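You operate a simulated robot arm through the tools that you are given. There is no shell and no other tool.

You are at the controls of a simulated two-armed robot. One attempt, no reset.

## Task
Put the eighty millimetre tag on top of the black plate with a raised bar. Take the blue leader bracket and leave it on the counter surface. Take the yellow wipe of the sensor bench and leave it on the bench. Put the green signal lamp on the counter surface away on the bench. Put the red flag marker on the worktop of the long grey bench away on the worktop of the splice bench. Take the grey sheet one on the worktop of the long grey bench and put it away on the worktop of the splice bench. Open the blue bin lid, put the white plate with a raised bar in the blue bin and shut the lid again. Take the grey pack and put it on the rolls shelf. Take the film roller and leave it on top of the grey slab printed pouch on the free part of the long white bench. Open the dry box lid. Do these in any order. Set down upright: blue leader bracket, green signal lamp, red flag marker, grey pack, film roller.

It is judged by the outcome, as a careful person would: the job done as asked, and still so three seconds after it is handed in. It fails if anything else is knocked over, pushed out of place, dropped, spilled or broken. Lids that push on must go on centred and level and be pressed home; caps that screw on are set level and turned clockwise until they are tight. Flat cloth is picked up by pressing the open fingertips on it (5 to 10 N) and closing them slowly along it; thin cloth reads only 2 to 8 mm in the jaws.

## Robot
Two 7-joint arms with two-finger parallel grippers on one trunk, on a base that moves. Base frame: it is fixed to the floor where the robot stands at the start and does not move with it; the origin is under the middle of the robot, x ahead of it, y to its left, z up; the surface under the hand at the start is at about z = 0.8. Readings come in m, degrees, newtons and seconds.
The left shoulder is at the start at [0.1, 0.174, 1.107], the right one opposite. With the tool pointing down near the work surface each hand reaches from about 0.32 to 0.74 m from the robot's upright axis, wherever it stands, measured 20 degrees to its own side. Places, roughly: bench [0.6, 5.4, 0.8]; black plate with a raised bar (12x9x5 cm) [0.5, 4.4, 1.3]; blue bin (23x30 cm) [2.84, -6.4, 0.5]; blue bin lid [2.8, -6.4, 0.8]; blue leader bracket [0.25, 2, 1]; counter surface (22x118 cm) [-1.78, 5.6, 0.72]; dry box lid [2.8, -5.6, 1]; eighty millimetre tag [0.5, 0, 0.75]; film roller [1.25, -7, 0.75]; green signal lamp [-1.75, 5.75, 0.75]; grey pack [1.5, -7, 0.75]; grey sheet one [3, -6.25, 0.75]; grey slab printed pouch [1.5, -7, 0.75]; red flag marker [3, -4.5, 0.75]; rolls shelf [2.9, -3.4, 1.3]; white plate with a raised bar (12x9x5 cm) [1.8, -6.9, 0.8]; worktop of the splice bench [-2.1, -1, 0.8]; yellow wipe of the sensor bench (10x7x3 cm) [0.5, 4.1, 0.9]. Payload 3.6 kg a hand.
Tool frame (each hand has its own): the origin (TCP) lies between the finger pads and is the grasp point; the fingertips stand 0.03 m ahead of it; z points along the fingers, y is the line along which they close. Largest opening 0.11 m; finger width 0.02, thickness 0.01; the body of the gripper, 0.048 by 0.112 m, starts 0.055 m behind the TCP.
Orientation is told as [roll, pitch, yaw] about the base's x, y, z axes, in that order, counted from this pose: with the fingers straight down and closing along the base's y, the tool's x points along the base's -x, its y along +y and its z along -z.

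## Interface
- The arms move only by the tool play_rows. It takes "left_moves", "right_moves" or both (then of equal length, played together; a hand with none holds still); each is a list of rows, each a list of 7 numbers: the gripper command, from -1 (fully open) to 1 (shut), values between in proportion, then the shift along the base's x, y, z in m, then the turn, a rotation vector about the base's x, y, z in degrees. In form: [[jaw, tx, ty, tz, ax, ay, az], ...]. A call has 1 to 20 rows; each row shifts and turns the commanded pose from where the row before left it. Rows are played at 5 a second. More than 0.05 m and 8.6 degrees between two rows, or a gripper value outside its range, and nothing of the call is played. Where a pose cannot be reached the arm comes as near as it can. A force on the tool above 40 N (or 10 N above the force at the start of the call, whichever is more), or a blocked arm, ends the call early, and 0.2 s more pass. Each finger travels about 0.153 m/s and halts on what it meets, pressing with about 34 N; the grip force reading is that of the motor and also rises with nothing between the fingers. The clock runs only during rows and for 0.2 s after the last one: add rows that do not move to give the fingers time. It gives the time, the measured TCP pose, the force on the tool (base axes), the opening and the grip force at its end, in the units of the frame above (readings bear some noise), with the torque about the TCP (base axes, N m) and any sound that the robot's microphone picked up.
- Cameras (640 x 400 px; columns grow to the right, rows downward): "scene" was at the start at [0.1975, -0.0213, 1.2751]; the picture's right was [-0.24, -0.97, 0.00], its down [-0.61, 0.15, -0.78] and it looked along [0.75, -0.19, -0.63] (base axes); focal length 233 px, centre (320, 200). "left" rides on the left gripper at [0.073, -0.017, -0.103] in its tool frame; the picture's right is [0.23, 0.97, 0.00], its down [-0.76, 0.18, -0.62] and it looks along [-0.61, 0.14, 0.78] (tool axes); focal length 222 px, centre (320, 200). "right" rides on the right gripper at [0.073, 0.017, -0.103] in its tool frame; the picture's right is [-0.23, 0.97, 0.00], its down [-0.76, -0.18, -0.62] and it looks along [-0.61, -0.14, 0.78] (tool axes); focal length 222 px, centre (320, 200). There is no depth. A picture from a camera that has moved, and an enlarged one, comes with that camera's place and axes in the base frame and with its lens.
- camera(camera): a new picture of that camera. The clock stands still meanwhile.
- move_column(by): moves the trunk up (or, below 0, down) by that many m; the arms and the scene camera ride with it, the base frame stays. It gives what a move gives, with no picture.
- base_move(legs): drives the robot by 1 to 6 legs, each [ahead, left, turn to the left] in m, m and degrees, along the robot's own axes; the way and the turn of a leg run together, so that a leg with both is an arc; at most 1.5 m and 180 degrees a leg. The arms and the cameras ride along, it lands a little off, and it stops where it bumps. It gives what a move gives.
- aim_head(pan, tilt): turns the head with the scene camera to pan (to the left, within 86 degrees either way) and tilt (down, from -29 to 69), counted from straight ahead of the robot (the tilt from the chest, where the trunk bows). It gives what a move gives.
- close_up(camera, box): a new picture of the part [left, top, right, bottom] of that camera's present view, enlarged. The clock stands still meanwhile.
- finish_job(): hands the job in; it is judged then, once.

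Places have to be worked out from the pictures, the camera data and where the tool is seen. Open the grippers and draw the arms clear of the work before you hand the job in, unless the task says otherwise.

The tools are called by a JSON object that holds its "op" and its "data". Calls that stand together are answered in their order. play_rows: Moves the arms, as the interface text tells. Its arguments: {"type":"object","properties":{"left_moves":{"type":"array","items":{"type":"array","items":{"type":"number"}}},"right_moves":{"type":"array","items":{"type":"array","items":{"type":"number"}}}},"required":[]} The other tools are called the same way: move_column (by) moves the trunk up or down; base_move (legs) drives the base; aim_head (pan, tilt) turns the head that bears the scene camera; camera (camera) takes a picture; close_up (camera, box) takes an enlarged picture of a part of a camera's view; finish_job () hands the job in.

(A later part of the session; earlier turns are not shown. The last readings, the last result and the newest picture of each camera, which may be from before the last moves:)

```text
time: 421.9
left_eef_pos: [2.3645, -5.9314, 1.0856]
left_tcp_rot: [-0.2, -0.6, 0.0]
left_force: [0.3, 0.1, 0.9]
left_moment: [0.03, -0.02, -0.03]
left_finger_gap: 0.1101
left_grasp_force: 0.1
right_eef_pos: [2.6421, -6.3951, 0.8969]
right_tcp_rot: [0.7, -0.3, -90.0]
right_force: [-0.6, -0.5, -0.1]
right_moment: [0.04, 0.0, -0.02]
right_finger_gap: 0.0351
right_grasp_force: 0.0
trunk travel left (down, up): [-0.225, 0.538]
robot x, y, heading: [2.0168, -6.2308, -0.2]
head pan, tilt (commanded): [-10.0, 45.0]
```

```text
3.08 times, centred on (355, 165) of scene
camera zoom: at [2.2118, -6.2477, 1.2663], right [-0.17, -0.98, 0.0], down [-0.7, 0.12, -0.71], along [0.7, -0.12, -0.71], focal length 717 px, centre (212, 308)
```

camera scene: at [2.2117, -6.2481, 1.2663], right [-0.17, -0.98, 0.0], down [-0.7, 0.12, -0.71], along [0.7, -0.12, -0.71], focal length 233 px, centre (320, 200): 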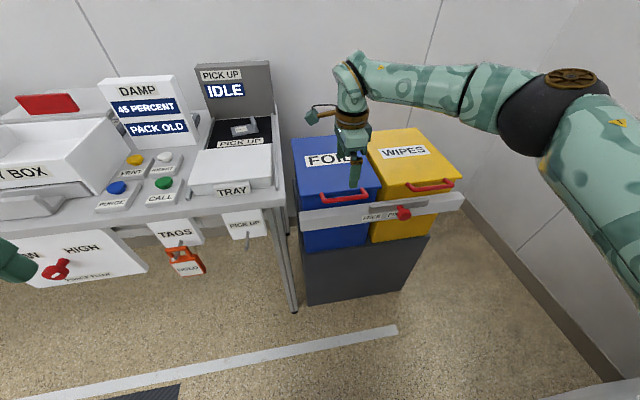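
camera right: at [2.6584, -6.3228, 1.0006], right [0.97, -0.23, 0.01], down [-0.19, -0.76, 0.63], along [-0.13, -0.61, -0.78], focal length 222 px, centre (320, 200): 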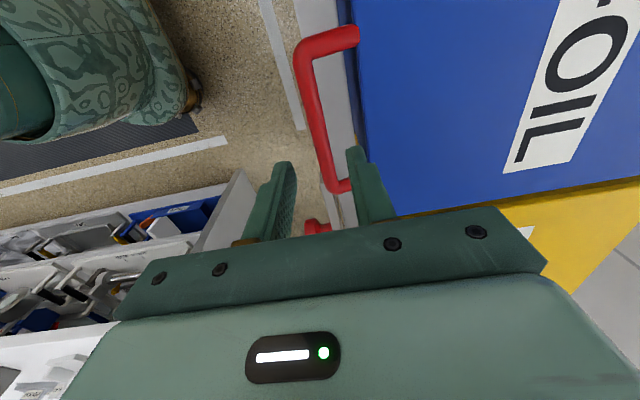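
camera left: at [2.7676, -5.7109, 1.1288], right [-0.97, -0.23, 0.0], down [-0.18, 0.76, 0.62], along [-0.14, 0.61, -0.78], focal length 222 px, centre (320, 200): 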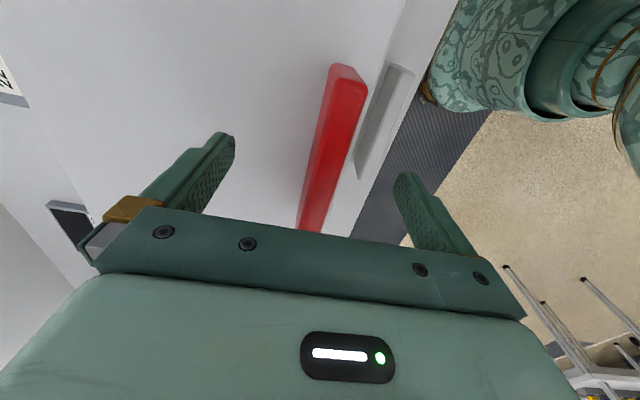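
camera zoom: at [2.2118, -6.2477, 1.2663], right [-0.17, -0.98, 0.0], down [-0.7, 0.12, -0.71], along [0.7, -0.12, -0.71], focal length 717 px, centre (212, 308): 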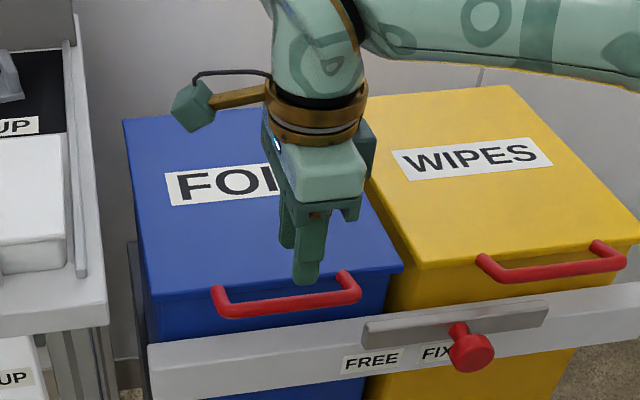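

The bar projects exactly between the fingers with the rear finger aimed at the gap. I lower to z≈0.83, watching for contact.

{"op": "play_rows", "data": {"right_moves": [[0.36, 0.001, 0, -0.025, 0, 0, 0], [0.36, 0, 0, -0.02, 0, 0, 0], [0.36, 0, 0, -0.012, 0, 0, 0], [0.36, 0, 0, -0.008, 0, 0, 0], [0.36, 0, 0, 0, 0, 0, 0]]}}

{"op": "camera", "data": {"camera": "right"}}

{"op": "close_up", "data": {"camera": "scene", "box": [290, 120, 420, 230]}}

```text
time: 423.1
left_eef_pos: [2.3647, -5.9311, 1.0871]
left_tcp_rot: [-0.3, -0.3, 0.0]
left_force: [0.6, 0.0, 0.0]
left_moment: [0.0, 0.02, -0.02]
left_finger_gap: 0.1099
left_grasp_force: 0.1
right_eef_pos: [2.6439, -6.3949, 0.8314]
right_tcp_rot: [0.7, -0.4, -89.9]
right_force: [-0.3, 0.7, 0.6]
right_moment: [-0.02, 0.0, -0.01]
right_finger_gap: 0.0353
right_grasp_force: 0.0
trunk travel left (down, up): [-0.225, 0.538]
robot x, y, heading: [2.0167, -6.2355, -0.2]
head pan, tilt (commanded): [-10.0, 45.0]
```

```text
taken
camera right: at [2.6603, -6.323, 0.9348], right [0.97, -0.23, 0.01], down [-0.19, -0.76, 0.63], along [-0.13, -0.61, -0.78], focal length 222 px, centre (320, 200)
```

right: 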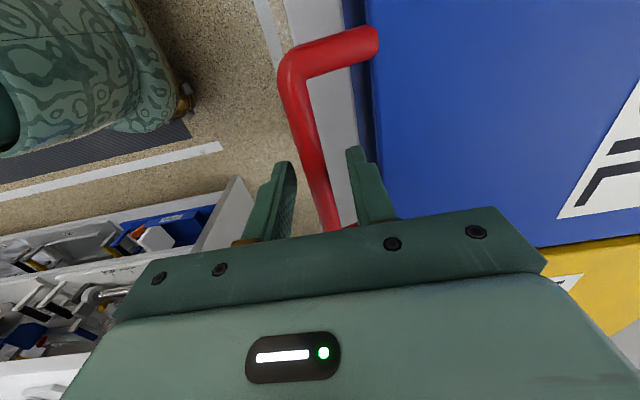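

```text
3.64 times, centred on (355, 175) of scene
camera zoom: at [2.2122, -6.2477, 1.2662], right [-0.17, -0.98, 0.0], down [-0.7, 0.12, -0.71], along [0.7, -0.12, -0.71], focal length 848 px, centre (193, 291)
```

zoom: 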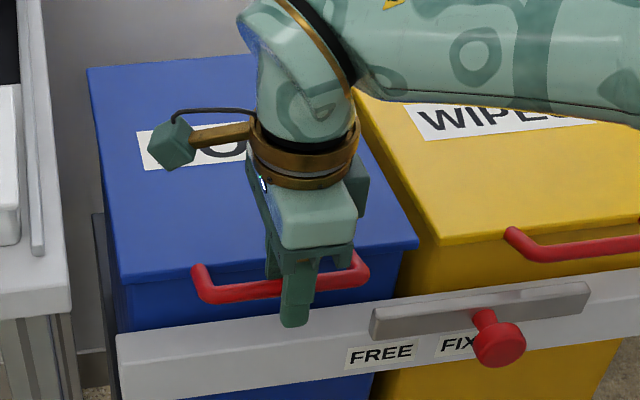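

The fingers straddle the bar with no contact force. I close on it.

{"op": "play_rows", "data": {"right_moves": [[0.6, 0, 0, 0, 0, 0, 0], [1, 0, 0, 0, 0, 0, 0], [1, 0, 0, 0, 0, 0, 0], [1, 0, 0, 0, 0, 0, 0]]}}

{"op": "play_rows", "data": {"right_moves": [[1, 0, 0, 0.004, 0, 0, 0], [1, 0, 0, 0.004, 0, 0, 0], [1, 0, 0, 0, 0, 0, 0]]}}

```text
time: 424.1
left_eef_pos: [2.3649, -5.9312, 1.086]
left_tcp_rot: [-0.1, -0.5, -0.1]
left_force: [0.1, -0.2, 0.1]
left_moment: [0.04, -0.01, 0.01]
left_finger_gap: 0.1102
left_grasp_force: 0.1
right_eef_pos: [2.6431, -6.3956, 0.8319]
right_tcp_rot: [0.6, -0.2, -90.0]
right_force: [-10.8, -0.8, -3.5]
right_moment: [0.14, 0.15, -0.07]
right_finger_gap: 0.0135
right_grasp_force: 44.7
trunk travel left (down, up): [-0.225, 0.538]
robot x, y, heading: [2.0191, -6.236, -0.0]
head pan, tilt (commanded): [-10.0, 45.0]
```

```text
time: 424.9
left_eef_pos: [2.3662, -5.9312, 1.0854]
left_tcp_rot: [0.0, -0.5, 0.1]
left_force: [-0.1, -0.3, 0.2]
left_moment: [0.01, 0.02, 0.0]
left_finger_gap: 0.1102
left_grasp_force: 0.1
right_eef_pos: [2.6441, -6.3947, 0.8375]
right_tcp_rot: [0.4, -0.4, -90.0]
right_force: [-15.0, 4.7, -26.2]
right_moment: [-0.38, 0.25, -0.04]
right_finger_gap: 0.0136
right_grasp_force: 45.3
trunk travel left (down, up): [-0.225, 0.538]
robot x, y, heading: [2.017, -6.2317, 0.1]
head pan, tilt (commanded): [-10.0, 45.0]
```

The bar is gripped (13.6 mm). It resists with about 26 N at a 5 mm lift; I raise a little more to see whether the lid swings.

{"op": "play_rows", "data": {"right_moves": [[1, 0, 0, 0.003, 0, 0, 0], [1, 0.001, 0, 0.003, 0, 0, 0], [1, 0, 0, 0, 0, 0, 0]]}}

{"op": "close_up", "data": {"camera": "scene", "box": [290, 120, 420, 230]}}

```text
time: 425.7
left_eef_pos: [2.3659, -5.931, 1.0863]
left_tcp_rot: [-0.2, -0.4, 0.0]
left_force: [0.9, 0.5, -0.1]
left_moment: [0.02, -0.01, 0.02]
left_finger_gap: 0.11
left_grasp_force: 0.1
right_eef_pos: [2.6451, -6.3964, 0.8433]
right_tcp_rot: [0.3, -0.4, -90.0]
right_force: [-21.2, 3.6, -26.6]
right_moment: [-0.26, 0.31, -0.1]
right_finger_gap: 0.0136
right_grasp_force: 44.8
trunk travel left (down, up): [-0.225, 0.538]
robot x, y, heading: [2.018, -6.2338, -0.0]
head pan, tilt (commanded): [-10.0, 45.0]
```

```text
3.64 times, centred on (355, 175) of scene
camera zoom: at [2.2125, -6.2478, 1.266], right [-0.17, -0.98, 0.0], down [-0.7, 0.12, -0.71], along [0.7, -0.12, -0.71], focal length 848 px, centre (193, 291)
```

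zoom: 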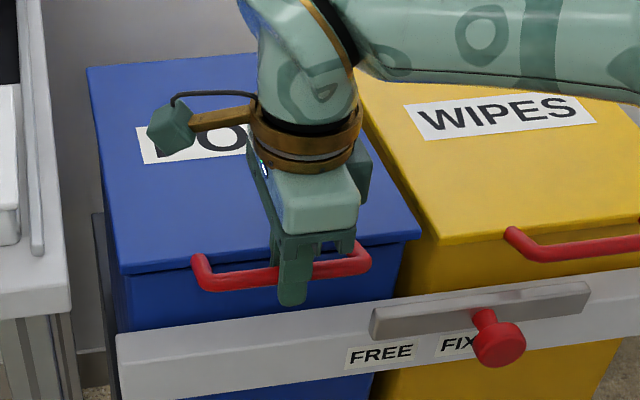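

The lid is now clearly rising on a rear hinge. I follow its arc (radius ≈0.378 m about x≈3.02), letting the hand tip gradually forward, and check the forces.

{"op": "play_rows", "data": {"right_moves": [[1, -0.002, 0, 0.013, 0, -1.5, 0], [1, 0.001, 0, 0.013, 0, -1.5, 0], [1, 0.0015, 0, 0.013, 0, -1.5, 0], [1, 0.0016, 0, 0.013, 0, -1.5, 0], [1, 0, 0, 0, 0, 0, 0]]}}

{"op": "close_up", "data": {"camera": "scene", "box": [280, 90, 430, 230]}}

```text
time: 426.9
left_eef_pos: [2.3671, -5.9295, 1.0845]
left_tcp_rot: [-0.2, -0.3, 0.1]
left_force: [-0.8, 0.2, 0.1]
left_moment: [0.03, 0.01, 0.0]
left_finger_gap: 0.1101
left_grasp_force: 0.0
right_eef_pos: [2.6503, -6.395, 0.8976]
right_tcp_rot: [6.7, -0.5, -90.0]
right_force: [13.7, 5.5, -3.5]
right_moment: [0.11, -0.25, -0.05]
right_finger_gap: 0.0133
right_grasp_force: 44.9
trunk travel left (down, up): [-0.225, 0.538]
robot x, y, heading: [2.0218, -6.2332, 0.1]
head pan, tilt (commanded): [-10.0, 45.0]
```

```text
2.86 times, centred on (355, 160) of scene
camera zoom: at [2.2146, -6.2471, 1.2658], right [-0.17, -0.98, 0.0], down [-0.7, 0.12, -0.71], along [0.69, -0.12, -0.71], focal length 666 px, centre (220, 314)
```

zoom: 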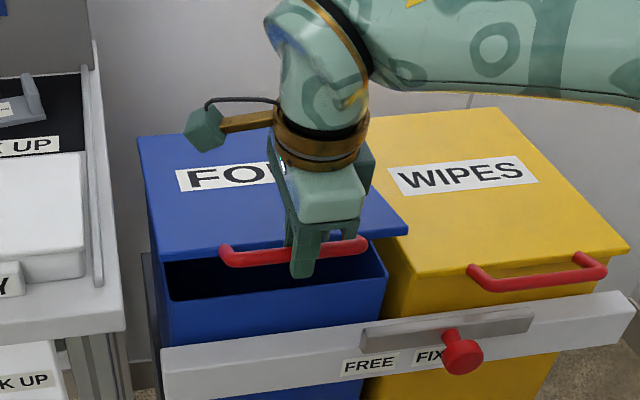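

The lid opens smoothly. The +x force says the true arc runs a little further forward; I adjust and continue up to about 30°.

{"op": "play_rows", "data": {"right_moves": [[1, 0.005, 0, 0.013, 0, -1.5, 0], [1, 0.004, 0, 0.013, 0, -1.5, 0], [1, 0.004, 0, 0.0127, 0, -1.5, 0], [1, 0.0045, 0, 0.0125, 0, -1.5, 0], [1, 0.005, 0, 0.0123, 0, -1.5, 0], [1, 0.005, 0, 0.012, 0, -1.5, 0], [1, 0, 0, 0, 0, 0, 0]]}}

```text
time: 428.5
left_eef_pos: [2.364, -5.931, 1.0869]
left_tcp_rot: [-0.2, -0.5, 0.0]
left_force: [0.8, 0.5, 0.3]
left_moment: [0.02, -0.02, 0.0]
left_finger_gap: 0.1102
left_grasp_force: 0.1
right_eef_pos: [2.6731, -6.3961, 0.9749]
right_tcp_rot: [15.8, -0.3, -90.1]
right_force: [-11.7, 2.0, 2.6]
right_moment: [0.1, 0.23, -0.03]
right_finger_gap: 0.0134
right_grasp_force: 44.5
trunk travel left (down, up): [-0.225, 0.538]
robot x, y, heading: [2.0192, -6.2335, 0.1]
head pan, tilt (commanded): [-10.0, 45.0]
```

Forces stay small. I continue along the arc toward 40°.

{"op": "play_rows", "data": {"right_moves": [[1, 0.002, 0, 0.012, 0, -1.5, 0], [1, 0.005, 0, 0.012, 0, -1.5, 0], [1, 0.0059, 0, 0.0116, 0, -1.5, 0], [1, 0.0059, 0, 0.0116, 0, -1.5, 0], [1, 0.0067, 0, 0.011, 0, -1.5, 0], [1, 0.0067, 0, 0.011, 0, -1.5, 0], [1, 0.0075, 0, 0.0105, 0, -1.5, 0], [1, 0.0075, 0, 0.0105, 0, -1.5, 0], [1, 0, 0, 0, 0, 0, 0]]}}

{"op": "camera", "data": {"camera": "scene"}}

```text
time: 430.5
left_eef_pos: [2.3687, -5.9312, 1.0851]
left_tcp_rot: [-0.3, -0.4, 0.1]
left_force: [0.5, -0.2, 0.9]
left_moment: [0.0, -0.02, 0.04]
left_finger_gap: 0.11
left_grasp_force: 0.0
right_eef_pos: [2.7252, -6.3951, 1.0611]
right_tcp_rot: [27.5, -0.3, -90.2]
right_force: [10.2, 2.2, -13.8]
right_moment: [-0.13, 0.06, -0.17]
right_finger_gap: 0.0135
right_grasp_force: 45.1
trunk travel left (down, up): [-0.225, 0.538]
robot x, y, heading: [2.0199, -6.2355, 0.2]
head pan, tilt (commanded): [-10.0, 45.0]
```

```text
taken
camera scene: at [2.2155, -6.2476, 1.2655], right [-0.17, -0.98, 0.0], down [-0.7, 0.12, -0.7], along [0.69, -0.12, -0.71], focal length 233 px, centre (320, 200)
```

scene: 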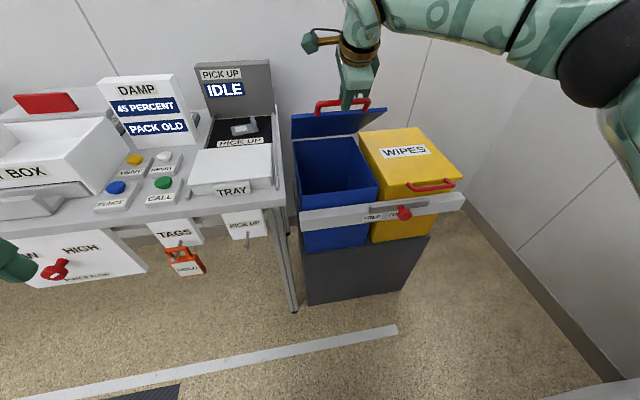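

The lid is at about 40° and the bin interior is visible. I continue the arc to roughly 60°.

{"op": "play_rows", "data": {"right_moves": [[1, 0.0115, 0, 0.01, 0, -1.5, 0], [1, 0.009, 0, 0.01, 0, -1.5, 0], [1, 0.0095, 0, 0.0093, 0, -1.5, 0], [1, 0.0095, 0, 0.0093, 0, -1.5, 0], [1, 0.01, 0, 0.0087, 0, -1.8, 0], [1, 0.01, 0, 0.0085, 0, -1.8, 0], [1, 0.0105, 0, 0.008, 0, -2, 0], [1, 0.0105, 0, 0.0075, 0, -2, 0], [1, 0, 0, 0, 0, 0, 0]]}}

```text
time: 432.5
left_eef_pos: [2.3681, -5.9316, 1.086]
left_tcp_rot: [-0.1, -0.3, 0.0]
left_force: [0.8, -1.1, -0.3]
left_moment: [0.0, 0.01, -0.02]
left_finger_gap: 0.11
left_grasp_force: 0.1
right_eef_pos: [2.8051, -6.3959, 1.133]
right_tcp_rot: [41.1, -0.2, -90.1]
right_force: [5.6, 1.4, -13.8]
right_moment: [-0.03, 0.18, -0.14]
right_finger_gap: 0.0132
right_grasp_force: 45.5
trunk travel left (down, up): [-0.225, 0.538]
robot x, y, heading: [2.0168, -6.2322, -0.4]
head pan, tilt (commanded): [-10.0, 45.0]
```

Still tracking well with no reach problem. I continue toward about 75°.

{"op": "play_rows", "data": {"right_moves": [[1, 0.0115, 0, 0.0068, 0, -2, 0], [1, 0.0115, 0, 0.0063, 0, -2, 0], [1, 0.0118, 0, 0.0055, 0, -2, 0], [1, 0.012, 0, 0.005, 0, -2, 0], [1, 0.012, 0, 0.0045, 0, -2, 0], [1, 0.0125, 0, 0.0038, 0, -2, 0], [1, 0.0125, 0, 0.003, 0, -2, 0], [1, 0.0125, 0, 0.0025, 0, -2, 0], [1, 0, 0, 0, 0, 0, 0]]}}

{"op": "camera", "data": {"camera": "scene"}}

```text
time: 434.1
left_eef_pos: [2.3627, -5.9307, 1.0863]
left_tcp_rot: [-0.2, -0.5, 0.1]
left_force: [0.0, 0.1, -0.2]
left_moment: [0.01, 0.0, 0.0]
left_finger_gap: 0.1102
left_grasp_force: 0.0
right_eef_pos: [2.8503, -6.3958, 1.1529]
right_tcp_rot: [56.4, -0.4, -89.8]
right_force: [-8.0, 4.3, 25.6]
right_moment: [0.73, -0.6, 0.57]
right_finger_gap: 0.0131
right_grasp_force: 44.8
right hand out of reach, approached as far as the arm can: row 3, 4, 5, 6, 7, 8
trunk travel left (down, up): [-0.225, 0.538]
robot x, y, heading: [2.0188, -6.2305, 0.1]
head pan, tilt (commanded): [-10.0, 45.0]
stopped in row 8 (right hand): the force on the tool passed its limit at 48 N (the readings are from after the stop); the commanded pose is now the measured one
```

```text
taken
camera scene: at [2.2087, -6.2463, 1.2671], right [-0.17, -0.98, 0.0], down [-0.69, 0.12, -0.71], along [0.7, -0.12, -0.71], focal length 233 px, centre (320, 200)
```

scene: 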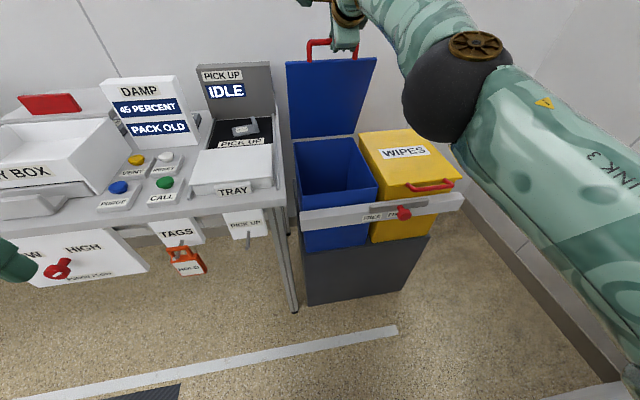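

At about 65° the arm ran out of reach. I creep the base forward 4 cm so the hand can follow the arc further.

{"op": "base_move", "data": {"legs": [[0.04, 0, 0]]}}

{"op": "play_rows", "data": {"right_moves": [[1, 0, 0, 0.005, 0, 0, 0], [1, 0, 0, 0.005, 0, 0, 0], [1, 0, 0, 0, 0, 0, 0]]}}

```text
time: 434.9
left_eef_pos: [2.3869, -5.9292, 1.0854]
left_tcp_rot: [-0.2, -0.5, 0.1]
left_force: [0.4, -0.6, 0.3]
left_moment: [0.0, -0.04, 0.03]
left_finger_gap: 0.1101
left_grasp_force: 0.1
right_eef_pos: [2.8747, -6.396, 1.1597]
right_tcp_rot: [57.2, -0.4, -89.9]
right_force: [-3.4, 2.0, 16.9]
right_moment: [0.39, -0.61, -0.2]
right_finger_gap: 0.0134
right_grasp_force: 45.0
trunk travel left (down, up): [-0.225, 0.538]
robot x, y, heading: [2.0416, -6.2325, 0.0]
head pan, tilt (commanded): [-10.0, 45.0]
stopped in leg 1: the force on the tool passed its limit at 49 N (the readings are from after the stop); the commanded pose is now the measured one
```

```text
time: 435.7
left_eef_pos: [2.39, -5.9306, 1.0856]
left_tcp_rot: [-0.1, -0.4, 0.1]
left_force: [0.1, -1.3, -0.5]
left_moment: [-0.01, -0.06, -0.04]
left_finger_gap: 0.1101
left_grasp_force: 0.0
right_eef_pos: [2.8767, -6.3972, 1.1607]
right_tcp_rot: [56.4, -0.4, -89.7]
right_force: [-0.2, 2.2, -8.6]
right_moment: [0.37, 0.37, -0.06]
right_finger_gap: 0.0135
right_grasp_force: 45.3
trunk travel left (down, up): [-0.225, 0.538]
robot x, y, heading: [2.0413, -6.2325, 0.1]
head pan, tilt (commanded): [-10.0, 45.0]
```

Now at about 69°. I alternate small base creeps with small lifts to stay on the arc until the lid passes vertical.

{"op": "play_rows", "data": {"right_moves": [[1, 0, 0, 0.004, 0, -2, 0], [1, 0, 0, 0.002, 0, -2, 0]]}}

{"op": "base_move", "data": {"legs": [[0.03, 0, 0]]}}

{"op": "play_rows", "data": {"right_moves": [[1, 0, 0, 0.005, 0, -2, 0], [1, 0, 0, 0.003, 0, -2, 0]]}}

{"op": "base_move", "data": {"legs": [[0.03, 0, 0]]}}

```text
time: 436.3
left_eef_pos: [2.3915, -5.93, 1.0843]
left_tcp_rot: [-0.1, -0.2, 0.1]
left_force: [-0.2, -0.4, -0.5]
left_moment: [0.0, 0.0, -0.03]
left_finger_gap: 0.1105
left_grasp_force: 0.0
right_eef_pos: [2.882, -6.3964, 1.1631]
right_tcp_rot: [59.8, -0.3, -89.8]
right_force: [7.1, 3.7, -31.2]
right_moment: [0.33, 0.66, -0.09]
right_finger_gap: 0.0134
right_grasp_force: 45.0
trunk travel left (down, up): [-0.225, 0.538]
robot x, y, heading: [2.0436, -6.2311, -0.0]
head pan, tilt (commanded): [-10.0, 45.0]
```

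```text
time: 437.2
left_eef_pos: [2.4208, -5.9298, 1.0856]
left_tcp_rot: [-0.2, -0.3, 0.1]
left_force: [-0.2, 0.3, -0.5]
left_moment: [0.04, 0.0, 0.02]
left_finger_gap: 0.1103
left_grasp_force: 0.1
right_eef_pos: [2.9096, -6.3965, 1.1687]
right_tcp_rot: [60.6, -0.4, -89.9]
right_force: [3.9, 3.9, -15.3]
right_moment: [0.5, 0.35, 0.01]
right_finger_gap: 0.0133
right_grasp_force: 44.4
trunk travel left (down, up): [-0.225, 0.538]
robot x, y, heading: [2.0699, -6.2338, -0.1]
head pan, tilt (commanded): [-10.0, 45.0]
```

```text
time: 437.8
left_eef_pos: [2.4225, -5.9318, 1.0836]
left_tcp_rot: [0.0, -0.2, 0.1]
left_force: [-0.5, -0.1, 0.6]
left_moment: [-0.04, -0.01, -0.03]
left_finger_gap: 0.1099
left_grasp_force: 0.0
right_eef_pos: [2.9121, -6.3956, 1.1685]
right_tcp_rot: [63.9, -0.3, -89.8]
right_force: [4.0, 2.1, -33.6]
right_moment: [0.29, 0.84, -0.36]
right_finger_gap: 0.0136
right_grasp_force: 45.5
trunk travel left (down, up): [-0.225, 0.538]
robot x, y, heading: [2.0713, -6.2344, -0.1]
head pan, tilt (commanded): [-10.0, 45.0]
```

```text
time: 438.6
left_eef_pos: [2.4523, -5.9308, 1.084]
left_tcp_rot: [-0.2, -0.2, 0.1]
left_force: [0.4, -0.1, -0.2]
left_moment: [0.0, 0.04, 0.04]
left_finger_gap: 0.1099
left_grasp_force: 0.0
right_eef_pos: [2.9415, -6.3963, 1.1722]
right_tcp_rot: [64.3, -0.4, -89.9]
right_force: [1.6, 3.0, -25.6]
right_moment: [0.5, 0.73, 0.28]
right_finger_gap: 0.0136
right_grasp_force: 45.2
trunk travel left (down, up): [-0.225, 0.538]
robot x, y, heading: [2.1027, -6.2333, 0.1]
head pan, tilt (commanded): [-10.0, 45.0]
```

About 79° now. I keep creeping forward without lifting further.

{"op": "base_move", "data": {"legs": [[0.035, 0, 0]]}}

{"op": "base_move", "data": {"legs": [[0.035, 0, 0]]}}

{"op": "camera", "data": {"camera": "scene"}}

```text
time: 439.5
left_eef_pos: [2.4764, -5.9301, 1.0864]
left_tcp_rot: [-0.1, -0.5, 0.2]
left_force: [-0.8, -0.4, 0.0]
left_moment: [0.03, 0.0, -0.01]
left_finger_gap: 0.11
left_grasp_force: 0.0
right_eef_pos: [2.9647, -6.3969, 1.1734]
right_tcp_rot: [63.9, -0.1, -89.9]
right_force: [0.6, 0.0, -5.1]
right_moment: [0.06, 0.05, -0.01]
right_finger_gap: 0.0134
right_grasp_force: 44.5
trunk travel left (down, up): [-0.225, 0.538]
robot x, y, heading: [2.1321, -6.2351, 0.0]
head pan, tilt (commanded): [-10.0, 45.0]
stopped in leg 1: the force on the tool passed its limit at 77 N (the readings are from after the stop); the commanded pose is now the measured one
```

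```text
time: 440.3
left_eef_pos: [2.4836, -5.9314, 1.0868]
left_tcp_rot: [-0.1, -0.7, 0.0]
left_force: [-0.1, -0.6, -0.3]
left_moment: [0.03, -0.01, -0.03]
left_finger_gap: 0.1098
left_grasp_force: 0.0
right_eef_pos: [2.9682, -6.3957, 1.1723]
right_tcp_rot: [63.3, 0.3, -90.0]
right_force: [-18.5, -1.0, 1.4]
right_moment: [-0.17, 0.21, -0.06]
right_finger_gap: 0.0134
right_grasp_force: 44.8
trunk travel left (down, up): [-0.225, 0.538]
robot x, y, heading: [2.1339, -6.231, -0.0]
head pan, tilt (commanded): [-10.0, 45.0]
stopped in leg 1: the force on the tool passed its limit at 68 N (the readings are from after the stop); the commanded pose is now the measured one
```

```text
taken
camera scene: at [2.33, -6.2479, 1.2668], right [-0.18, -0.98, 0.0], down [-0.69, 0.12, -0.71], along [0.7, -0.12, -0.71], focal length 233 px, centre (320, 200)
```

scene: 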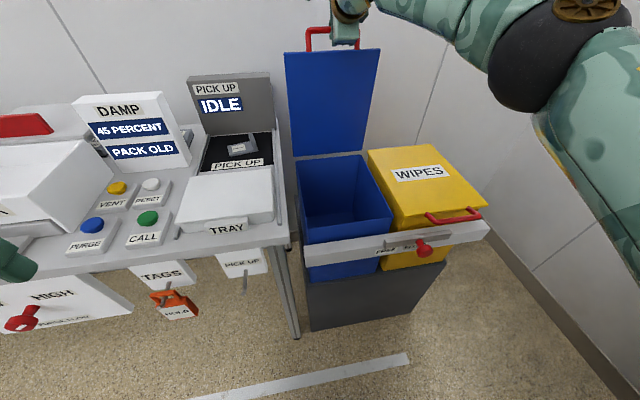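

The lid has hit its stop, close to vertical. I loosen the jaws slightly, still around the bar, to see whether the lid stays up on its own.

{"op": "play_rows", "data": {"right_moves": [[0.8, 0, 0, 0, 0, 0, 0], [0.5, 0, 0, 0, 0, 0, 0], [0.4, 0, 0, 0, 0, 0, 0], [0.4, 0, 0, 0, 0, 0, 0], [0.4, 0, 0, 0, 0, 0, 0]]}}

{"op": "camera", "data": {"camera": "right"}}

{"op": "aim_head", "data": {"pan": -10, "tilt": 25}}

{"op": "camera", "data": {"camera": "scene"}}

```text
time: 441.5
left_eef_pos: [2.487, -5.9313, 1.0873]
left_tcp_rot: [-0.1, -0.5, 0.0]
left_force: [0.0, -0.5, -0.7]
left_moment: [-0.01, 0.01, 0.02]
left_finger_gap: 0.1098
left_grasp_force: 0.0
right_eef_pos: [2.9722, -6.3956, 1.1691]
right_tcp_rot: [63.2, 0.1, -90.1]
right_force: [-0.3, -0.4, -0.5]
right_moment: [0.02, 0.0, 0.0]
right_finger_gap: 0.0328
right_grasp_force: 0.0
trunk travel left (down, up): [-0.225, 0.538]
robot x, y, heading: [2.1377, -6.233, -0.1]
head pan, tilt (commanded): [-10.0, 45.0]
```

```text
taken
camera right: at [2.8876, -6.3243, 1.2313], right [0.44, -0.23, 0.87], down [-0.64, -0.76, 0.12], along [0.63, -0.61, -0.48], focal length 222 px, centre (320, 200)
```

right: 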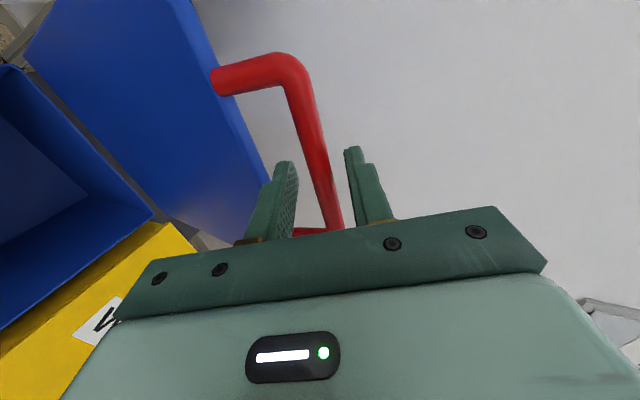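

```text
time: 442.3
left_eef_pos: [2.4868, -5.9306, 1.0856]
left_tcp_rot: [-0.1, -0.6, 0.1]
left_force: [0.3, 0.1, -0.4]
left_moment: [-0.02, 0.01, -0.03]
left_finger_gap: 0.11
left_grasp_force: 0.1
right_eef_pos: [2.9735, -6.396, 1.1694]
right_tcp_rot: [63.1, 0.1, -90.1]
right_force: [-0.5, 0.7, -0.8]
right_moment: [0.01, -0.03, -0.03]
right_finger_gap: 0.033
right_grasp_force: 0.0
trunk travel left (down, up): [-0.225, 0.538]
robot x, y, heading: [2.1397, -6.2369, -0.0]
head pan, tilt (commanded): [-10.0, 25.0]
```

```text
taken
camera scene: at [2.3444, -6.2495, 1.2967], right [-0.17, -0.98, 0.0], down [-0.42, 0.07, -0.91], along [0.89, -0.16, -0.42], focal length 233 px, centre (320, 200)
```

scene: 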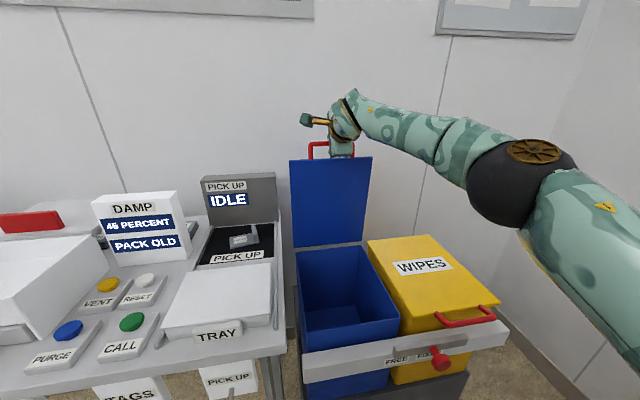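

The lid stays up by itself with the jaws loose. I withdraw the fingers along their own direction, away from the bar, and check the lid.

{"op": "play_rows", "data": {"right_moves": [[0.3, -0.018, 0, 0.009, 0, 0, 0], [0.3, -0.018, 0, 0.009, 0, 0, 0], [0.3, -0.027, 0, 0.013, 0, 0, 0], [0.3, -0.036, 0, 0.018, 0, 0, 0], [0.3, -0.04, 0, 0.0, 0, 0, 0], [0.3, -0.045, 0, 0.0, 0, 6, 0], [0.3, -0.045, 0, 0, 0, 8, 0]]}}

{"op": "camera", "data": {"camera": "scene"}}

```text
time: 443.9
left_eef_pos: [2.4854, -5.9314, 1.0871]
left_tcp_rot: [0.0, -0.5, -0.1]
left_force: [-0.6, 0.5, -0.3]
left_moment: [0.0, -0.02, 0.02]
left_finger_gap: 0.1102
left_grasp_force: 0.0
right_eef_pos: [2.7421, -6.3964, 1.219]
right_tcp_rot: [49.1, 0.1, -90.2]
right_force: [0.5, -0.2, 0.7]
right_moment: [0.0, 0.02, 0.01]
right_finger_gap: 0.0385
right_grasp_force: 0.1
trunk travel left (down, up): [-0.225, 0.538]
robot x, y, heading: [2.1384, -6.2323, 0.2]
head pan, tilt (commanded): [-10.0, 25.0]
```

```text
taken
camera scene: at [2.3436, -6.2497, 1.2969], right [-0.17, -0.98, 0.0], down [-0.42, 0.07, -0.91], along [0.89, -0.16, -0.42], focal length 233 px, centre (320, 200)
```

scene: 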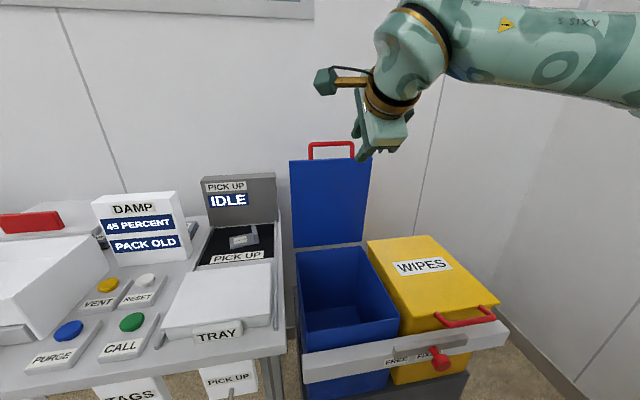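

The FOIL lid stands open. I bring the right hand back to a neutral straight-down pose, back away from the bin and turn to face the white bench.

{"op": "play_rows", "data": {"right_moves": [[0, -0.02, 0, 0, 0, 8.2, 0], [-1, -0.02, 0, 0, 0, 8.2, 0], [-1, -0.02, 0, -0.02, 0, 8.2, 0], [-1, -0.02, 0, -0.02, 0, 8.2, 0], [-1, -0.02, 0, -0.02, 0, 8.2, 0], [-1, -0.02, 0, -0.02, 0, 8.1, 0], [-1, 0, 0, -0.02, 0, 0, 8.2], [-1, 0, 0, -0.02, 0, 0, 8.2], [-1, 0, 0, -0.02, 0, 0, 8.2], [-1, 0, 0, 0, 0, 0, 8.2], [-1, 0, 0, 0, 0, 0, 8.2], [-1, 0, 0, 0, 0, 0, 8.2], [-1, 0, 0, 0, 0, 0, 8.2], [-1, 0, 0, 0, 0, 0, 8.2], [-1, -0.03, 0, 0, 0, 0, 8.2], [-1, -0.03, 0, 0, 0, 0, 8.2], [-1, -0.03, 0, 0, 0, 0, 8.2], [-1, -0.03, 0, 0, 0, 0, 0]]}}

{"op": "base_move", "data": {"legs": [[-0.45, 0.28, 0], [0, 0, -90]]}}

{"op": "aim_head", "data": {"pan": 0, "tilt": 25}}

{"op": "camera", "data": {"camera": "scene"}}

```text
time: 447.7
left_eef_pos: [2.4862, -5.931, 1.0852]
left_tcp_rot: [-0.1, -0.4, 0.1]
left_force: [0.3, 0.5, 0.6]
left_moment: [-0.01, -0.01, 0.0]
left_finger_gap: 0.1102
left_grasp_force: 0.0
right_eef_pos: [2.5016, -6.3948, 1.0791]
right_tcp_rot: [0.0, 0.0, 0.0]
right_force: [-0.2, -0.6, -0.5]
right_moment: [0.0, -0.03, -0.02]
right_finger_gap: 0.11
right_grasp_force: 0.2
trunk travel left (down, up): [-0.225, 0.538]
robot x, y, heading: [2.1428, -6.2327, -0.1]
head pan, tilt (commanded): [-10.0, 25.0]
```

```text
time: 454.6
left_eef_pos: [1.9836, -6.3054, 1.0862]
left_tcp_rot: [-0.2, -0.5, -90.5]
left_force: [1.0, 0.0, -0.4]
left_moment: [-0.02, 0.02, -0.03]
left_finger_gap: 0.1101
left_grasp_force: 0.1
right_eef_pos: [1.5198, -6.314, 1.0788]
right_tcp_rot: [0.1, 0.0, -90.6]
right_force: [0.1, 0.5, 0.3]
right_moment: [-0.01, -0.02, -0.04]
right_finger_gap: 0.1101
right_grasp_force: 0.1
trunk travel left (down, up): [-0.225, 0.538]
robot x, y, heading: [1.686, -5.9549, -90.8]
head pan, tilt (commanded): [-10.0, 25.0]
```

```text
time: 455.4
left_eef_pos: [1.9838, -6.3037, 1.0867]
left_tcp_rot: [-0.2, -0.5, -90.6]
left_force: [-0.5, 0.0, -0.2]
left_moment: [0.0, 0.03, 0.02]
left_finger_gap: 0.1099
left_grasp_force: 0.0
right_eef_pos: [1.5184, -6.3145, 1.0788]
right_tcp_rot: [0.1, 0.2, -90.6]
right_force: [0.4, 0.2, 0.4]
right_moment: [0.01, -0.03, -0.03]
right_finger_gap: 0.11
right_grasp_force: 0.0
trunk travel left (down, up): [-0.225, 0.538]
robot x, y, heading: [1.6858, -5.9547, -90.7]
head pan, tilt (commanded): [0.0, 25.0]
```

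```text
taken
camera scene: at [1.6843, -6.1599, 1.2968], right [-1.0, 0.01, 0.0], down [0.01, 0.42, -0.91], along [-0.01, -0.91, -0.42], focal length 233 px, centre (320, 200)
```

scene: 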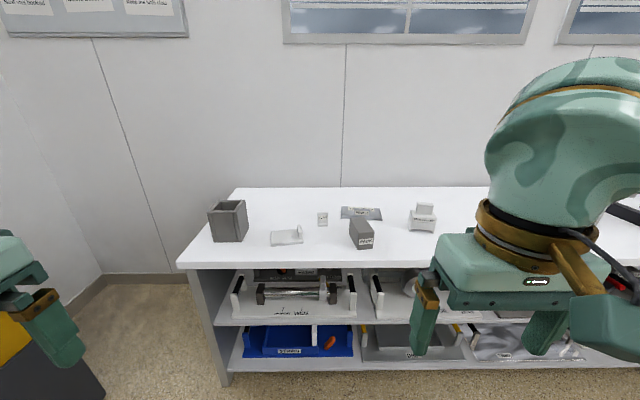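

I zoom in on the objects on the white bench to identify plate, pack, pouch and roller.

{"op": "close_up", "data": {"camera": "scene", "box": [180, 170, 340, 270]}}

{"op": "close_up", "data": {"camera": "scene", "box": [310, 170, 470, 270]}}

{"op": "aim_head", "data": {"pan": -40, "tilt": 25}}

{"op": "camera", "data": {"camera": "scene"}}

```text
4.00 times, centred on (260, 220) of scene
camera zoom: at [1.6843, -6.1599, 1.2968], right [-1.0, 0.01, 0.0], down [0.01, 0.42, -0.91], along [-0.01, -0.91, -0.42], focal length 933 px, centre (560, 120)
```

zoom: 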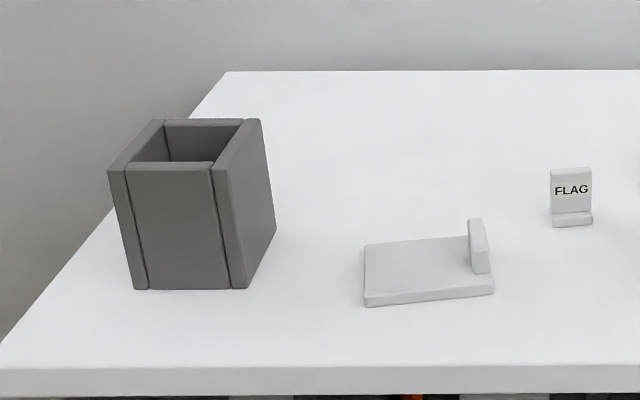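

```text
4.00 times, centred on (390, 220) of scene
camera zoom: at [1.6843, -6.1599, 1.2968], right [-1.0, 0.01, 0.0], down [0.01, 0.42, -0.91], along [-0.01, -0.91, -0.42], focal length 933 px, centre (40, 120)
```

zoom: 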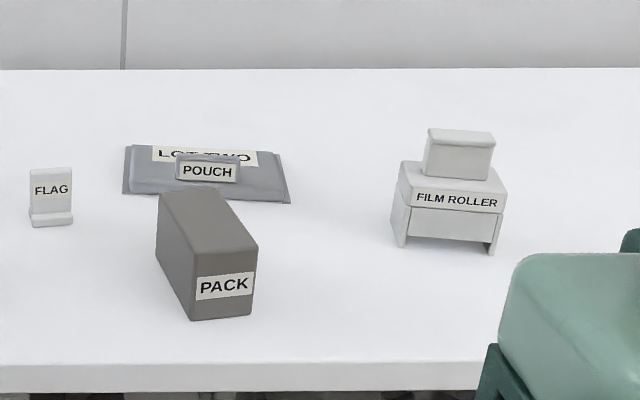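

```text
time: 456.4
left_eef_pos: [1.984, -6.3039, 1.0862]
left_tcp_rot: [-0.1, -0.7, -90.6]
left_force: [0.4, 0.0, 0.1]
left_moment: [-0.01, 0.01, -0.05]
left_finger_gap: 0.1102
left_grasp_force: 0.1
right_eef_pos: [1.5185, -6.3142, 1.0787]
right_tcp_rot: [0.1, 0.0, -90.6]
right_force: [-0.5, -0.1, 0.0]
right_moment: [0.0, 0.04, -0.02]
right_finger_gap: 0.1101
right_grasp_force: 0.0
trunk travel left (down, up): [-0.225, 0.538]
robot x, y, heading: [1.6879, -5.9535, -90.6]
head pan, tilt (commanded): [-40.0, 25.0]
```

```text
taken
camera scene: at [1.6254, -6.1377, 1.2968], right [-0.76, 0.65, 0.0], down [0.28, 0.32, -0.91], along [-0.59, -0.69, -0.42], focal length 233 px, centre (320, 200)
```

scene: 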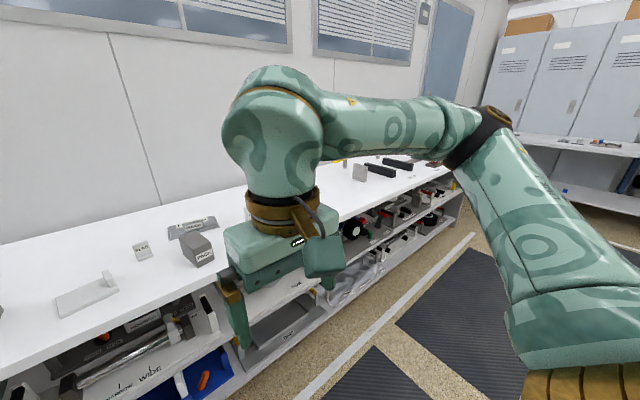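

I can identify everything: white plate with bar at ≈(1.79,-6.85), PACK ≈(1.53,-6.81), the LOT TWO pouch behind it ≈(1.50,-7.0) and the FILM ROLLER ≈(1.30,-6.89). I drive up in front of pack and pouch.

{"op": "base_move", "data": {"legs": [[0.27, -0.24, 0.7]]}}

{"op": "aim_head", "data": {"pan": 0, "tilt": 40}}

{"op": "camera", "data": {"camera": "scene"}}

{"op": "camera", "data": {"camera": "left"}}

{"op": "camera", "data": {"camera": "right"}}

```text
time: 458.8
left_eef_pos: [1.7486, -6.5696, 1.0863]
left_tcp_rot: [-0.2, -0.5, -89.7]
left_force: [-0.6, -0.6, -0.2]
left_moment: [0.0, 0.03, -0.04]
left_finger_gap: 0.11
left_grasp_force: 0.1
right_eef_pos: [1.2836, -6.5853, 1.0782]
right_tcp_rot: [0.1, 0.1, -89.7]
right_force: [0.5, 0.0, -0.7]
right_moment: [0.01, -0.02, -0.04]
right_finger_gap: 0.1099
right_grasp_force: 0.0
trunk travel left (down, up): [-0.225, 0.538]
robot x, y, heading: [1.4474, -6.2217, -89.8]
head pan, tilt (commanded): [-40.0, 25.0]
```

```text
time: 459.8
left_eef_pos: [1.7486, -6.5693, 1.0868]
left_tcp_rot: [-0.1, -0.5, -89.7]
left_force: [-0.6, 0.0, 0.3]
left_moment: [-0.01, -0.04, -0.01]
left_finger_gap: 0.1098
left_grasp_force: 0.0
right_eef_pos: [1.2851, -6.5864, 1.0782]
right_tcp_rot: [0.2, -0.1, -89.7]
right_force: [0.6, -0.6, -0.7]
right_moment: [0.03, 0.01, -0.04]
right_finger_gap: 0.1099
right_grasp_force: 0.1
trunk travel left (down, up): [-0.225, 0.538]
robot x, y, heading: [1.4452, -6.2231, -90.0]
head pan, tilt (commanded): [0.0, 40.0]
```

```text
taken
camera scene: at [1.4471, -6.4222, 1.2735], right [-1.0, 0.0, 0.0], down [0.0, 0.64, -0.77], along [0.0, -0.77, -0.64], focal length 233 px, centre (320, 200)
```

scene: 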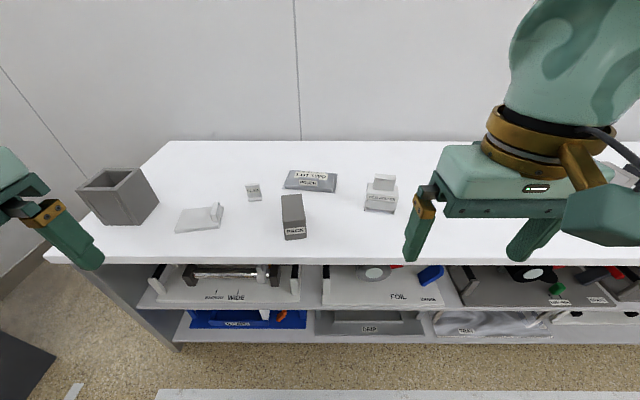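

```text
taken
camera left: at [1.732, -6.496, 1.1871], right [0.97, 0.23, 0.0], down [0.18, -0.76, 0.63], along [0.14, -0.61, -0.78], focal length 222 px, centre (320, 200)
```

left: 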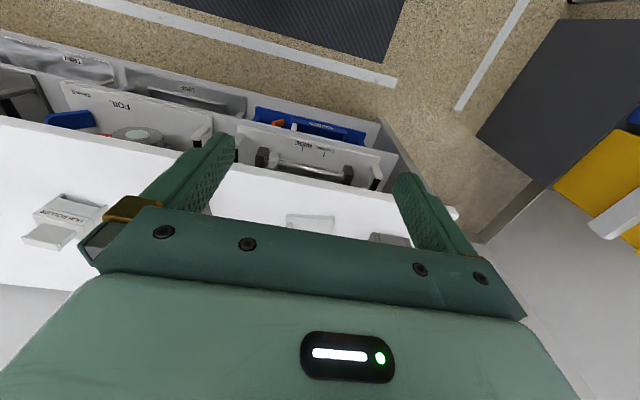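

```text
taken
camera right: at [1.3008, -6.5145, 1.1818], right [0.97, -0.22, 0.0], down [-0.17, -0.76, 0.62], along [-0.14, -0.61, -0.78], focal length 222 px, centre (320, 200)
```

right: 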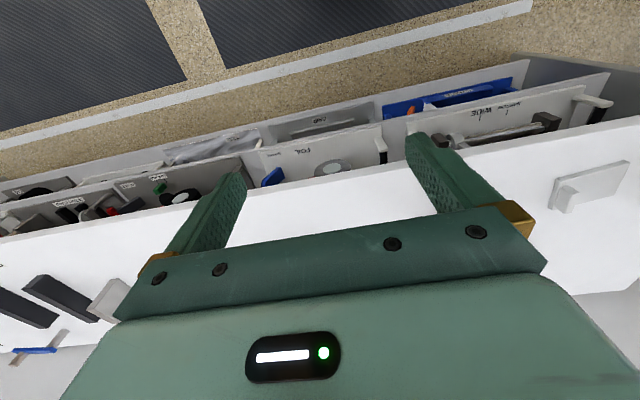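

{"op": "close_up", "data": {"camera": "scene", "box": [230, 150, 420, 260]}}

{"op": "close_up", "data": {"camera": "scene", "box": [60, 150, 270, 270]}}

```text
3.37 times, centred on (325, 205) of scene
camera zoom: at [1.4471, -6.4222, 1.2735], right [-1.0, 0.0, 0.0], down [0.0, 0.64, -0.77], along [0.0, -0.77, -0.64], focal length 785 px, centre (303, 183)
```

zoom: 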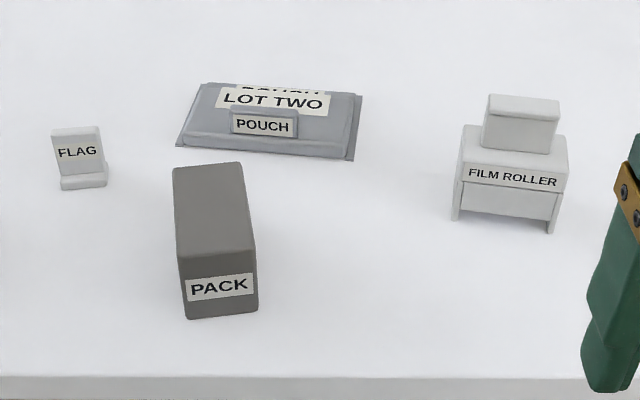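

```text
3.05 times, centred on (165, 210) of scene
camera zoom: at [1.4471, -6.4222, 1.2735], right [-1.0, 0.0, 0.0], down [0.0, 0.64, -0.77], along [0.0, -0.77, -0.64], focal length 711 px, centre (792, 170)
```

zoom: 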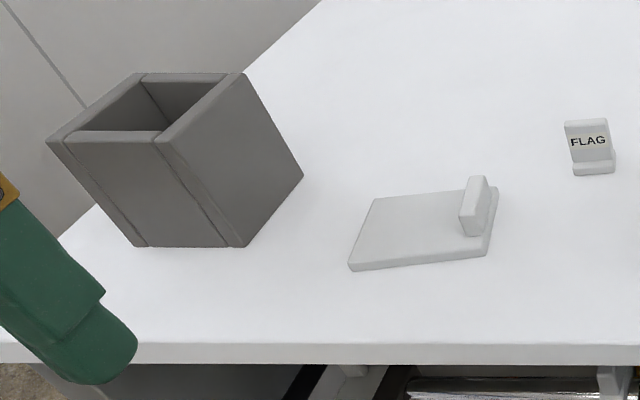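

Triangulated: bench top z≈0.785; pack ≈(1.521,-6.897) yawed ~10°; roller body front from (1.307,-6.957) to (1.223,-6.937), with a grip block on top up to z≈0.89; pouch ≈(1.48,-7.12). I move closer so the right hand can reach both roller and pouch.

{"op": "base_move", "data": {"legs": [[0.19, 0.1, 0]]}}

{"op": "aim_head", "data": {"pan": -12, "tilt": 48}}

{"op": "camera", "data": {"camera": "scene"}}

{"op": "close_up", "data": {"camera": "scene", "box": [260, 100, 460, 225]}}

{"op": "camera", "data": {"camera": "right"}}

```text
time: 461.5
left_eef_pos: [1.8518, -6.7595, 1.0855]
left_tcp_rot: [-0.2, -0.4, -89.6]
left_force: [0.8, -0.4, -0.8]
left_moment: [0.05, 0.03, 0.01]
left_finger_gap: 0.11
left_grasp_force: 0.1
right_eef_pos: [1.3866, -6.7783, 1.0782]
right_tcp_rot: [0.0, -0.1, -89.5]
right_force: [0.1, -0.7, 0.0]
right_moment: [0.02, 0.02, 0.01]
right_finger_gap: 0.1097
right_grasp_force: 0.1
trunk travel left (down, up): [-0.225, 0.538]
robot x, y, heading: [1.5462, -6.4124, -89.3]
head pan, tilt (commanded): [0.0, 40.0]
```

```text
time: 462.2
left_eef_pos: [1.8512, -6.7579, 1.0862]
left_tcp_rot: [-0.1, -0.6, -89.5]
left_force: [0.0, 0.2, -0.7]
left_moment: [0.0, 0.0, 0.03]
left_finger_gap: 0.1097
left_grasp_force: 0.0
right_eef_pos: [1.3851, -6.7782, 1.0791]
right_tcp_rot: [0.1, 0.1, -89.5]
right_force: [0.2, -0.5, -0.6]
right_moment: [-0.01, 0.03, 0.02]
right_finger_gap: 0.1101
right_grasp_force: 0.0
trunk travel left (down, up): [-0.225, 0.538]
robot x, y, heading: [1.5492, -6.4146, -89.6]
head pan, tilt (commanded): [-12.0, 48.0]
```

```text
taken
camera scene: at [1.5316, -6.6049, 1.2621], right [-0.98, 0.2, 0.0], down [0.15, 0.73, -0.67], along [-0.13, -0.66, -0.74], focal length 233 px, centre (320, 200)
```

scene: 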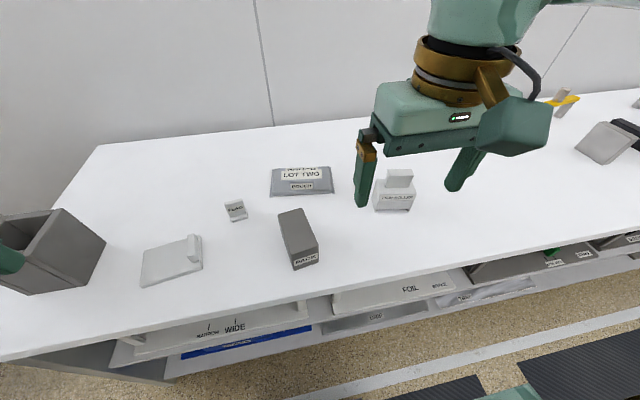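

```text
3.20 times, centred on (360, 162) of scene
camera zoom: at [1.5316, -6.6049, 1.2621], right [-0.98, 0.2, 0.0], down [0.15, 0.73, -0.67], along [-0.13, -0.66, -0.74], focal length 746 px, centre (192, 320)
```

zoom: 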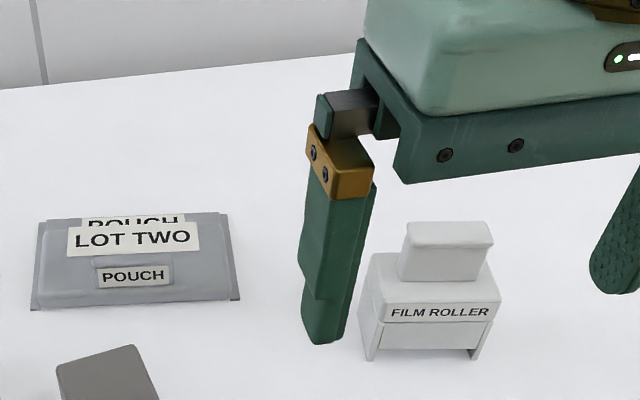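

```text
taken
camera right: at [1.4018, -6.7054, 1.1818], right [0.98, -0.22, 0.0], down [-0.17, -0.76, 0.62], along [-0.14, -0.61, -0.78], focal length 222 px, centre (320, 200)
```

right: 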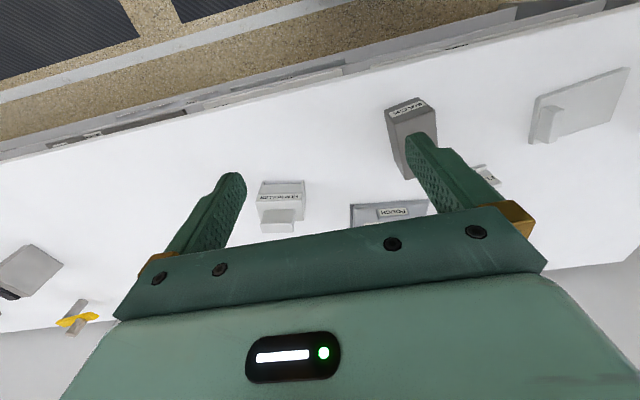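

The roller's grip block is centred near (1.261,-6.985), z 0.855–0.89, yawed about −11°. I bring the right hand above it with matching yaw and a 20° forward tilt, jaws 9 cm.

{"op": "play_rows", "data": {"right_moves": [[-0.64, -0.0205, -0.0333, -0.018, 0, 0, -5.75], [-0.64, -0.0205, -0.0333, -0.018, 0, 0, -5.75], [-0.64, -0.0205, -0.0333, -0.018, -6.53, 1.27, 0], [-0.64, -0.0205, -0.0333, -0.018, -6.53, 1.27, 0], [-0.64, -0.0205, -0.0333, -0.018, -6.53, 1.27, 0], [-0.64, -0.0205, -0.0335, -0.018, 0, 0, 0], [-0.64, 0, 0, 0, 0, 0, 0]]}}

{"op": "camera", "data": {"camera": "right"}}

{"op": "close_up", "data": {"camera": "scene", "box": [320, 80, 460, 225]}}

```text
time: 463.8
left_eef_pos: [1.8509, -6.7583, 1.0859]
left_tcp_rot: [-0.1, -0.6, -89.6]
left_force: [0.2, 0.6, -0.2]
left_moment: [-0.01, 0.0, 0.01]
left_finger_gap: 0.1102
left_grasp_force: 0.1
right_eef_pos: [1.263, -6.9762, 0.9706]
right_tcp_rot: [0.0, -20.1, -101.0]
right_force: [0.5, 0.4, -0.6]
right_moment: [0.04, -0.02, 0.0]
right_finger_gap: 0.0905
right_grasp_force: 0.1
trunk travel left (down, up): [-0.225, 0.538]
robot x, y, heading: [1.5452, -6.4132, -89.8]
head pan, tilt (commanded): [-12.0, 48.0]
```

```text
taken
camera right: at [1.2994, -6.8791, 1.0423], right [0.92, -0.4, 0.08], down [-0.27, -0.46, 0.85], along [-0.3, -0.8, -0.53], focal length 222 px, centre (320, 200)
```

right: 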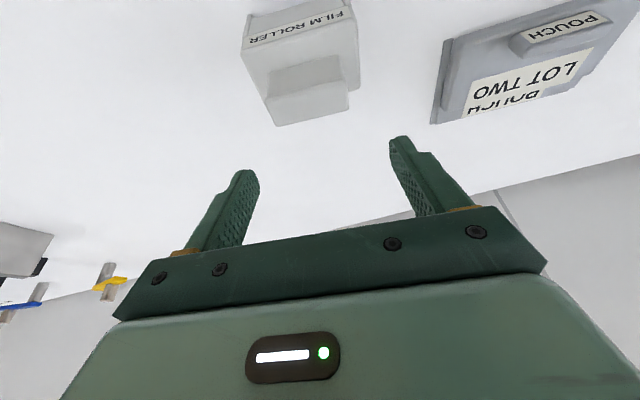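

```text
2.76 times, centred on (390, 152) of scene
camera zoom: at [1.5316, -6.6044, 1.2621], right [-0.98, 0.2, 0.0], down [0.15, 0.73, -0.67], along [-0.14, -0.66, -0.74], focal length 643 px, centre (127, 331)
```

zoom: 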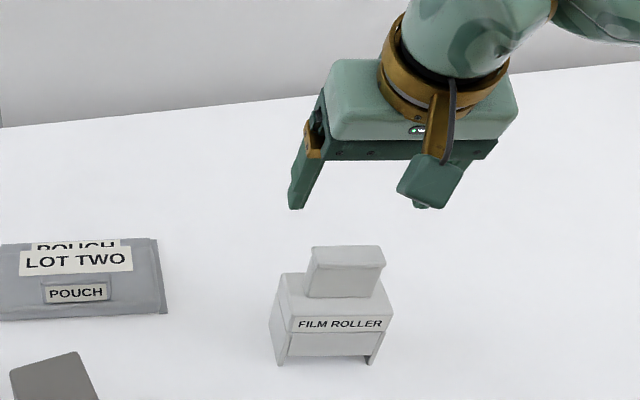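

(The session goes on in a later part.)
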